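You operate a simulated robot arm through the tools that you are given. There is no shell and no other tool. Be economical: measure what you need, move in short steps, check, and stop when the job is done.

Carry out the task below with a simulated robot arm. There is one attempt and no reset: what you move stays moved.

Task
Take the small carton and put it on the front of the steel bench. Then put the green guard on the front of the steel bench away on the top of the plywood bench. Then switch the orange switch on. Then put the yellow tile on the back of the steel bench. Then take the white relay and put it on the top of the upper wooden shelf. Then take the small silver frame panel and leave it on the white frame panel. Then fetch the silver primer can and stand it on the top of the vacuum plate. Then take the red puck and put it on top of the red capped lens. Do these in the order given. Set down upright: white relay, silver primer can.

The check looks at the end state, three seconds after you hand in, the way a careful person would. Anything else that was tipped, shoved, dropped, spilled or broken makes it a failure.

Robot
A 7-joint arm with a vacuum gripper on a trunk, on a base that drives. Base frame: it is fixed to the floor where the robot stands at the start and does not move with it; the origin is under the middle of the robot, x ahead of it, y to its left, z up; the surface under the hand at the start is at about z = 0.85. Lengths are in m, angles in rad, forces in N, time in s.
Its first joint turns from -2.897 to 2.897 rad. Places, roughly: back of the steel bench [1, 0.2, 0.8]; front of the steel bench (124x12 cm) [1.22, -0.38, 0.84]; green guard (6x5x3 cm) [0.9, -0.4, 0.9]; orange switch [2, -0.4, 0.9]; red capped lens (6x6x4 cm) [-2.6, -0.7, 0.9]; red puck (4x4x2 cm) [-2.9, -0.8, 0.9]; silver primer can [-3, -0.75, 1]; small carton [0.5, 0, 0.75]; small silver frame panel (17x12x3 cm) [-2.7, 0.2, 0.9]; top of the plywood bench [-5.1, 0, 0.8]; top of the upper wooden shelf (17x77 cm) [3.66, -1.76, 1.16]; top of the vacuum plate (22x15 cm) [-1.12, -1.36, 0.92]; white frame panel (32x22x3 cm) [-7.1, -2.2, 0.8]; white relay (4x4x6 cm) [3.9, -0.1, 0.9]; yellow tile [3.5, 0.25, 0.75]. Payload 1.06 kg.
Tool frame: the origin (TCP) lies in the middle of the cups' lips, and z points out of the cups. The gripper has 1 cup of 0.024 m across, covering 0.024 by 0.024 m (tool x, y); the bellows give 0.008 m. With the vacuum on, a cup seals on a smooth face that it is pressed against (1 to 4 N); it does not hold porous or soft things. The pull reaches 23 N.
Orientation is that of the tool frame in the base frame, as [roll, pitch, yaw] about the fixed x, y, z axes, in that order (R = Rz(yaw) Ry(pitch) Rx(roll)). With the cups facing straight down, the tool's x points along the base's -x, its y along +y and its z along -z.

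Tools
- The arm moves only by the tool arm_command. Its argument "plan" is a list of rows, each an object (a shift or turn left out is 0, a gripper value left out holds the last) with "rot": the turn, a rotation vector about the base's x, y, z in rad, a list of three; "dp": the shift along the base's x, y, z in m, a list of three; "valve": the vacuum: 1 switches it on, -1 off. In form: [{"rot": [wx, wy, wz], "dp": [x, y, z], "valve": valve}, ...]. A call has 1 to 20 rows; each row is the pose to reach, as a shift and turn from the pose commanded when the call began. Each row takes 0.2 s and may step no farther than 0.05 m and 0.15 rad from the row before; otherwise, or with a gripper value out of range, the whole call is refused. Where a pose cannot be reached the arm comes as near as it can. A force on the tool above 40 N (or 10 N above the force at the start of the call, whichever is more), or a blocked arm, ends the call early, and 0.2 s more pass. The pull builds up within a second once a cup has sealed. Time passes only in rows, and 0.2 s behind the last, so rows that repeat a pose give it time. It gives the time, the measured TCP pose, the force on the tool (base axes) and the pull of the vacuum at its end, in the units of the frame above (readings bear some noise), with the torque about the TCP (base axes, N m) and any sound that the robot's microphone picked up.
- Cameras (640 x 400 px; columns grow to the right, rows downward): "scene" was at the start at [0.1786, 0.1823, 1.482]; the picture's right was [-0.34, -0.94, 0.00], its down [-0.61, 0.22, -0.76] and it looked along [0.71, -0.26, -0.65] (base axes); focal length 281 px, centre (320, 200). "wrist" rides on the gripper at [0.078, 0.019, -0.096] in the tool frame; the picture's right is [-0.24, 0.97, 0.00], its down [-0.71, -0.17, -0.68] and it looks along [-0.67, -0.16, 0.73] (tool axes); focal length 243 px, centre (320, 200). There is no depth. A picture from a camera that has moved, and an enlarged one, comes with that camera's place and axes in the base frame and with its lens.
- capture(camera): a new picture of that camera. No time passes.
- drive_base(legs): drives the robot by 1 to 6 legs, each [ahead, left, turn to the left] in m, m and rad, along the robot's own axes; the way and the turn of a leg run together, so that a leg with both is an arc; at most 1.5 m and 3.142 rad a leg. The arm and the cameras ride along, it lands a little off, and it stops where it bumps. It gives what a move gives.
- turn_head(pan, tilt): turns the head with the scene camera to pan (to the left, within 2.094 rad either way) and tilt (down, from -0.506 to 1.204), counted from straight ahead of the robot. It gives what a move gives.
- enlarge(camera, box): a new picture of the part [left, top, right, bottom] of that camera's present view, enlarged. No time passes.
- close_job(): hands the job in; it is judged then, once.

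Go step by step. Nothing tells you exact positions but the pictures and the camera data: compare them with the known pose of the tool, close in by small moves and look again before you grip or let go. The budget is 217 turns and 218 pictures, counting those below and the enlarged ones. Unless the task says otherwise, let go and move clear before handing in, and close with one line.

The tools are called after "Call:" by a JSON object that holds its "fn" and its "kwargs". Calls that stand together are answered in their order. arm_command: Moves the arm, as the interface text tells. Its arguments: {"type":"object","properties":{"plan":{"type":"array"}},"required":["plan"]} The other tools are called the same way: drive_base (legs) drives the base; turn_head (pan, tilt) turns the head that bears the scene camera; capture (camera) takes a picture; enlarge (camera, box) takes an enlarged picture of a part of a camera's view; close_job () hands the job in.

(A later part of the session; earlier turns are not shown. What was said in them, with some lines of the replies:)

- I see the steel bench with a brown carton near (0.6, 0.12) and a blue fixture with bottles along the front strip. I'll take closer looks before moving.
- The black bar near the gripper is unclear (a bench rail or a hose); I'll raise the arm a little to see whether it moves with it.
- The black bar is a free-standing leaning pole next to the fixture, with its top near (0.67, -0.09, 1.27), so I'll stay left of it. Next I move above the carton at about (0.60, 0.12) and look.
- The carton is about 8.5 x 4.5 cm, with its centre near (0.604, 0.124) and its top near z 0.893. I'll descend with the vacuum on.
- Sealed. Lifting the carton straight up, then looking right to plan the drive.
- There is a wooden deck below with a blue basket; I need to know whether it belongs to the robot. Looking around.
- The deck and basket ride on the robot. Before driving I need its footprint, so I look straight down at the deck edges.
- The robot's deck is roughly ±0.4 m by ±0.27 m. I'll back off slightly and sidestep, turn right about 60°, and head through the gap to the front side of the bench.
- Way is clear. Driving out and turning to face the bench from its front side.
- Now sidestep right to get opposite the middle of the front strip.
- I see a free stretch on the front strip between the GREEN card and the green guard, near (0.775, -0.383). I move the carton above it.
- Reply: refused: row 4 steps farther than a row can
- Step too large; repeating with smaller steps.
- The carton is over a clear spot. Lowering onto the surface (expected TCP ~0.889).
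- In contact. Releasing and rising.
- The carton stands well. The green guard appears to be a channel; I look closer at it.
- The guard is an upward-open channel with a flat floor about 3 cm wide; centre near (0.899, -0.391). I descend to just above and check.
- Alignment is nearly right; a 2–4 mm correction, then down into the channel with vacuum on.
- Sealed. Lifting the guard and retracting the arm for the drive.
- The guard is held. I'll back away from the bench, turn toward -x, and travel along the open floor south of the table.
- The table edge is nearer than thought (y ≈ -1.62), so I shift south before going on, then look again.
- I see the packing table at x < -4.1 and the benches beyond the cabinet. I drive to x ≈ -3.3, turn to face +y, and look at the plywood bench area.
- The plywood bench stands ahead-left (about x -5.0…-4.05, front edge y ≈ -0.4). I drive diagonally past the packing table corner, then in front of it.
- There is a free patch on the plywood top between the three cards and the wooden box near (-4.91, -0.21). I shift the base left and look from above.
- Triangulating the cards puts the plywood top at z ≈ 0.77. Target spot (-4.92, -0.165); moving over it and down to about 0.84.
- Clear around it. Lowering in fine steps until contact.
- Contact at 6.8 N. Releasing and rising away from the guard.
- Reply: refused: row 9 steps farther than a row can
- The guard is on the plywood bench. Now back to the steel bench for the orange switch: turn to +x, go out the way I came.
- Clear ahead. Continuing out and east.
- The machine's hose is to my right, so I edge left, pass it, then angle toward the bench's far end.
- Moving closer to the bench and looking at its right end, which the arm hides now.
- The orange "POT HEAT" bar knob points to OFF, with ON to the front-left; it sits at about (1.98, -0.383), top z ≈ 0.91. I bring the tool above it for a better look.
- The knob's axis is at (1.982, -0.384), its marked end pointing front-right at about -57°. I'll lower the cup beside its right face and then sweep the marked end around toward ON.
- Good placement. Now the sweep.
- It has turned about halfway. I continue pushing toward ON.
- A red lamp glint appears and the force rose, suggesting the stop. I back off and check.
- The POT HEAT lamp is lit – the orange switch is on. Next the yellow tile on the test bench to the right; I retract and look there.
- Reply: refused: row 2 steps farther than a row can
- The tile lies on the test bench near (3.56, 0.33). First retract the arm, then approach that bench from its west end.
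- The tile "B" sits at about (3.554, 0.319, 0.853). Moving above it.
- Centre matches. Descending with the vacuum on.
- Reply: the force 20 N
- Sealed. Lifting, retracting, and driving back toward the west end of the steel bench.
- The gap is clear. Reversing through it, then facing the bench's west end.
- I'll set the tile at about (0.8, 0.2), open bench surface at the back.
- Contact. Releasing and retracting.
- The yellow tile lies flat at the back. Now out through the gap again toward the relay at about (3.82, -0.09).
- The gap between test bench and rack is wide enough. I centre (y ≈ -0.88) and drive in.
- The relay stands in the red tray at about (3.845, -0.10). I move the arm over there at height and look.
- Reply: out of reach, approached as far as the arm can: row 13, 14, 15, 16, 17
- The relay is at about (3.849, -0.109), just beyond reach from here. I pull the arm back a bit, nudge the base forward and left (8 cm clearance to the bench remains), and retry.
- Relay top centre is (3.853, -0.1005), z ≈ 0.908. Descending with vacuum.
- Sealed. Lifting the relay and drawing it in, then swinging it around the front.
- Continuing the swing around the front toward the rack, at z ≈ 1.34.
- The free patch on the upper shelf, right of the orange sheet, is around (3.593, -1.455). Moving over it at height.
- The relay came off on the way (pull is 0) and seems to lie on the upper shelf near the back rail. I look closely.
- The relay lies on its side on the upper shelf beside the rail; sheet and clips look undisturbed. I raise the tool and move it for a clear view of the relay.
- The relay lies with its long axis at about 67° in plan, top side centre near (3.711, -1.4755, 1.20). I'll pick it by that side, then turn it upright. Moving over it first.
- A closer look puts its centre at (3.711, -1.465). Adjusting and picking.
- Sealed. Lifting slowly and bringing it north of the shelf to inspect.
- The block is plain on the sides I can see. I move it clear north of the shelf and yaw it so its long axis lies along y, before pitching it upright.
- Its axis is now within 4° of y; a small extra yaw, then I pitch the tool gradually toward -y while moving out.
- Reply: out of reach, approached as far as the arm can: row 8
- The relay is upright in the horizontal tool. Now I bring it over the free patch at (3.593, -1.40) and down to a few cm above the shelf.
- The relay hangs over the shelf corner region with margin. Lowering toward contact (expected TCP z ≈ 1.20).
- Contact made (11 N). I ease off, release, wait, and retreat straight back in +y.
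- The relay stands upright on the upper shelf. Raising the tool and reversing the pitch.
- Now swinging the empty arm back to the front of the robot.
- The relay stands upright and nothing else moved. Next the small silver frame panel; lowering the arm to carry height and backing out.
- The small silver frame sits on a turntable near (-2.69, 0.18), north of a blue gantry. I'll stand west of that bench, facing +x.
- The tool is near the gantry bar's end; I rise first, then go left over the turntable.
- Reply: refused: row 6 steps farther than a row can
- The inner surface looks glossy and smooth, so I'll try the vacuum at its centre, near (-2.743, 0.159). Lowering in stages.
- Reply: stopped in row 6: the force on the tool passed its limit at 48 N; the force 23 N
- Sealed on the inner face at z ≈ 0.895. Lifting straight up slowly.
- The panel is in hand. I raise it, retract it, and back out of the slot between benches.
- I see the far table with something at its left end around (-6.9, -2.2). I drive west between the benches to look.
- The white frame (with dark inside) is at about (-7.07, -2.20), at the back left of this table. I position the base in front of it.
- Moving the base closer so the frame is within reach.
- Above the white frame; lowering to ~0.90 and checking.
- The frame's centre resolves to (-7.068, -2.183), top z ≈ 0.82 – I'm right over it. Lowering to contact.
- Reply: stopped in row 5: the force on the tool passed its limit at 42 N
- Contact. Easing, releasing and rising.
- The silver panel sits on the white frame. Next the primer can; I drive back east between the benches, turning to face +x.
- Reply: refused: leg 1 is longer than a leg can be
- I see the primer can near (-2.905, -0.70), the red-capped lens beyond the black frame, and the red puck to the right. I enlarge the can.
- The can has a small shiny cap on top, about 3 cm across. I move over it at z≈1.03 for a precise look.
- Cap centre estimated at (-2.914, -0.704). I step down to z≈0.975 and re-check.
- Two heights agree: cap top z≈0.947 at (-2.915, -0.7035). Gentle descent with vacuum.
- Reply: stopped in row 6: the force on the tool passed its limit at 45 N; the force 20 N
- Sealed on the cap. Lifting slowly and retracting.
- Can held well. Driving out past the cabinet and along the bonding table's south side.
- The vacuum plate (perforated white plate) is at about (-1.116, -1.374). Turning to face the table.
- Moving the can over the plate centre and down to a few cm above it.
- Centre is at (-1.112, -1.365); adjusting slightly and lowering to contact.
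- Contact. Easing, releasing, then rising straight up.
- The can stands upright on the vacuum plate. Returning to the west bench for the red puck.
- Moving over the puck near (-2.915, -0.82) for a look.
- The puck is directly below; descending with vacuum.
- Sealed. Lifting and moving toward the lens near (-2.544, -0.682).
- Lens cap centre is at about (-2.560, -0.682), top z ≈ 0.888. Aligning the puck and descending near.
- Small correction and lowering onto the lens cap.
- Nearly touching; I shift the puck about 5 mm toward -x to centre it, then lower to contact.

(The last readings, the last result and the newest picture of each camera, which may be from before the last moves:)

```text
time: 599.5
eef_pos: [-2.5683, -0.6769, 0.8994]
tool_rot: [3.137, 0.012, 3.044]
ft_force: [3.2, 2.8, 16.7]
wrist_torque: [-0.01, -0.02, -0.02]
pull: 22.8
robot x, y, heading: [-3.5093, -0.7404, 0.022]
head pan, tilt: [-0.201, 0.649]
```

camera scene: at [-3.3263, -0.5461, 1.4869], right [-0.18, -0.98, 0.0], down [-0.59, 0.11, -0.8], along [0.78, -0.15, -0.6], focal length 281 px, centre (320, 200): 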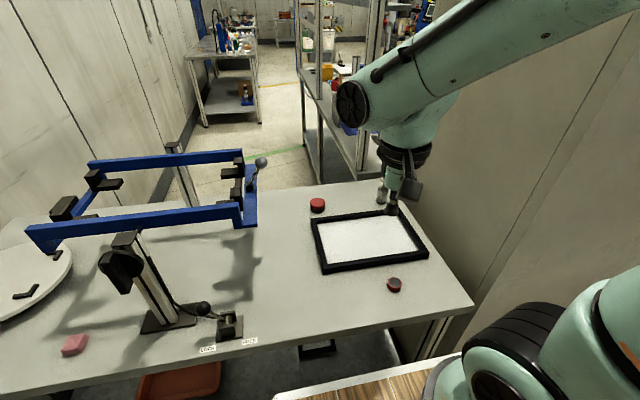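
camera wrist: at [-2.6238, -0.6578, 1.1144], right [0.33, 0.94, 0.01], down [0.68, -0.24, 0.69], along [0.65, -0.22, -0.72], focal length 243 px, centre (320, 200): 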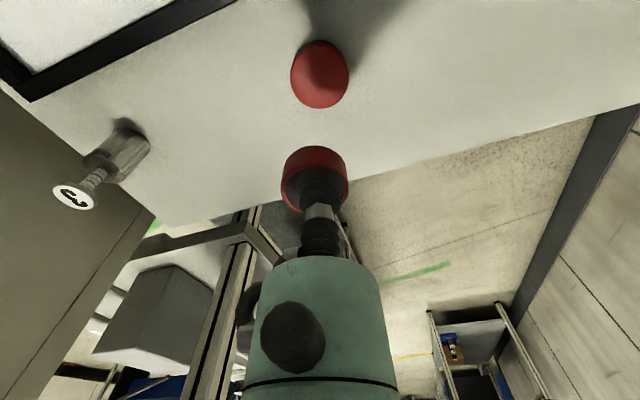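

Contact. Easing, releasing and rising straight up.

Call:
{"fn": "arm_command", "kwargs": {"plan": [{"dp": [0, 0, 0.002]}, {"dp": [0, 0, 0.002], "valve": -1}, {"dp": [0, 0, 0.002]}, {"dp": [0, 0, 0.003]}, {"dp": [0, 0, 0.004]}, {"dp": [0, 0, 0.006]}, {"dp": [0, 0, 0.012]}, {"dp": [0, 0, 0.03]}, {"dp": [0, 0, 0.07]}, {"dp": [0, 0, 0.11]}, {"dp": [-0.02, -0.02, 0.15]}, {"dp": [-0.06, -0.03, 0.17]}, {"dp": [-0.1, -0.04, 0.18]}, {"dp": [-0.1, -0.04, 0.18]}]}}

Call:
{"fn": "enlarge", "kwargs": {"camera": "scene", "box": [290, 170, 370, 230]}}

Call:
{"fn": "capture", "kwargs": {"camera": "scene"}}

```text
time: 602.5
eef_pos: [-2.6714, -0.7177, 1.0768]
tool_rot: [3.139, 0.009, 3.046]
ft_force: [0.4, 0.2, -0.2]
wrist_torque: [0.0, -0.02, 0.0]
pull: 0.1
robot x, y, heading: [-3.5058, -0.7443, 0.016]
head pan, tilt: [-0.201, 0.649]
```

```text
6.67 times, centred on (330, 200) of scene
camera zoom: at [-3.326, -0.5461, 1.4869], right [-0.18, -0.98, 0.0], down [-0.59, 0.11, -0.8], along [0.78, -0.15, -0.6], focal length 1873 px, centre (253, 200)
```

zoom: 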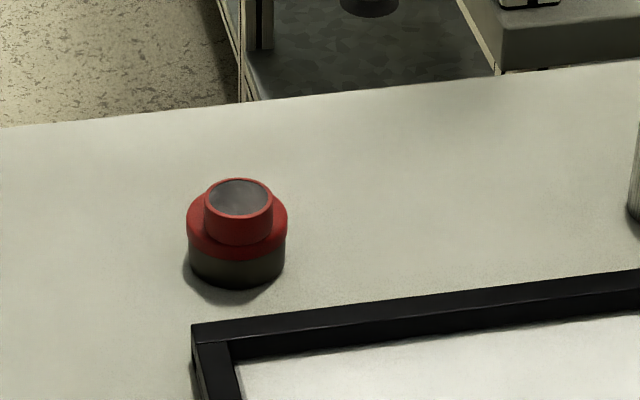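

```text
45 pictures are left
camera scene: at [-3.326, -0.5461, 1.4869], right [-0.18, -0.98, 0.0], down [-0.59, 0.11, -0.8], along [0.78, -0.15, -0.6], focal length 281 px, centre (320, 200)
```

scene: 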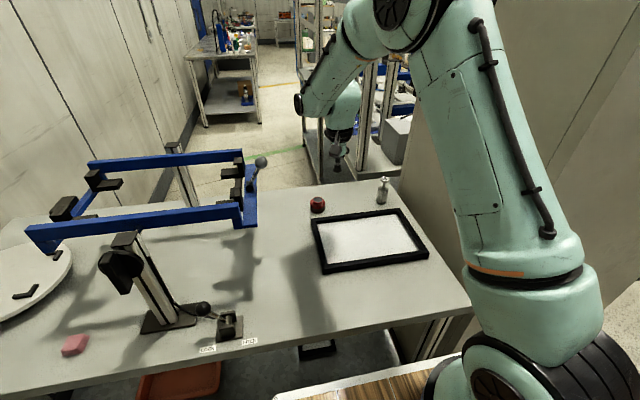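

All eight steps are done and checked in the pictures. The puck rests on the lens cap, and the arm is clear and holding nothing.

Call:
{"fn": "close_job", "kwargs": {}}

```text
The job is handed in.
```

I did all eight steps in the order given and handed the job in. On the way to the shelf I dropped the white relay; I picked it up again and stood it upright. It is plain on every side I could see, so I could not confirm that its original top is the end facing up.
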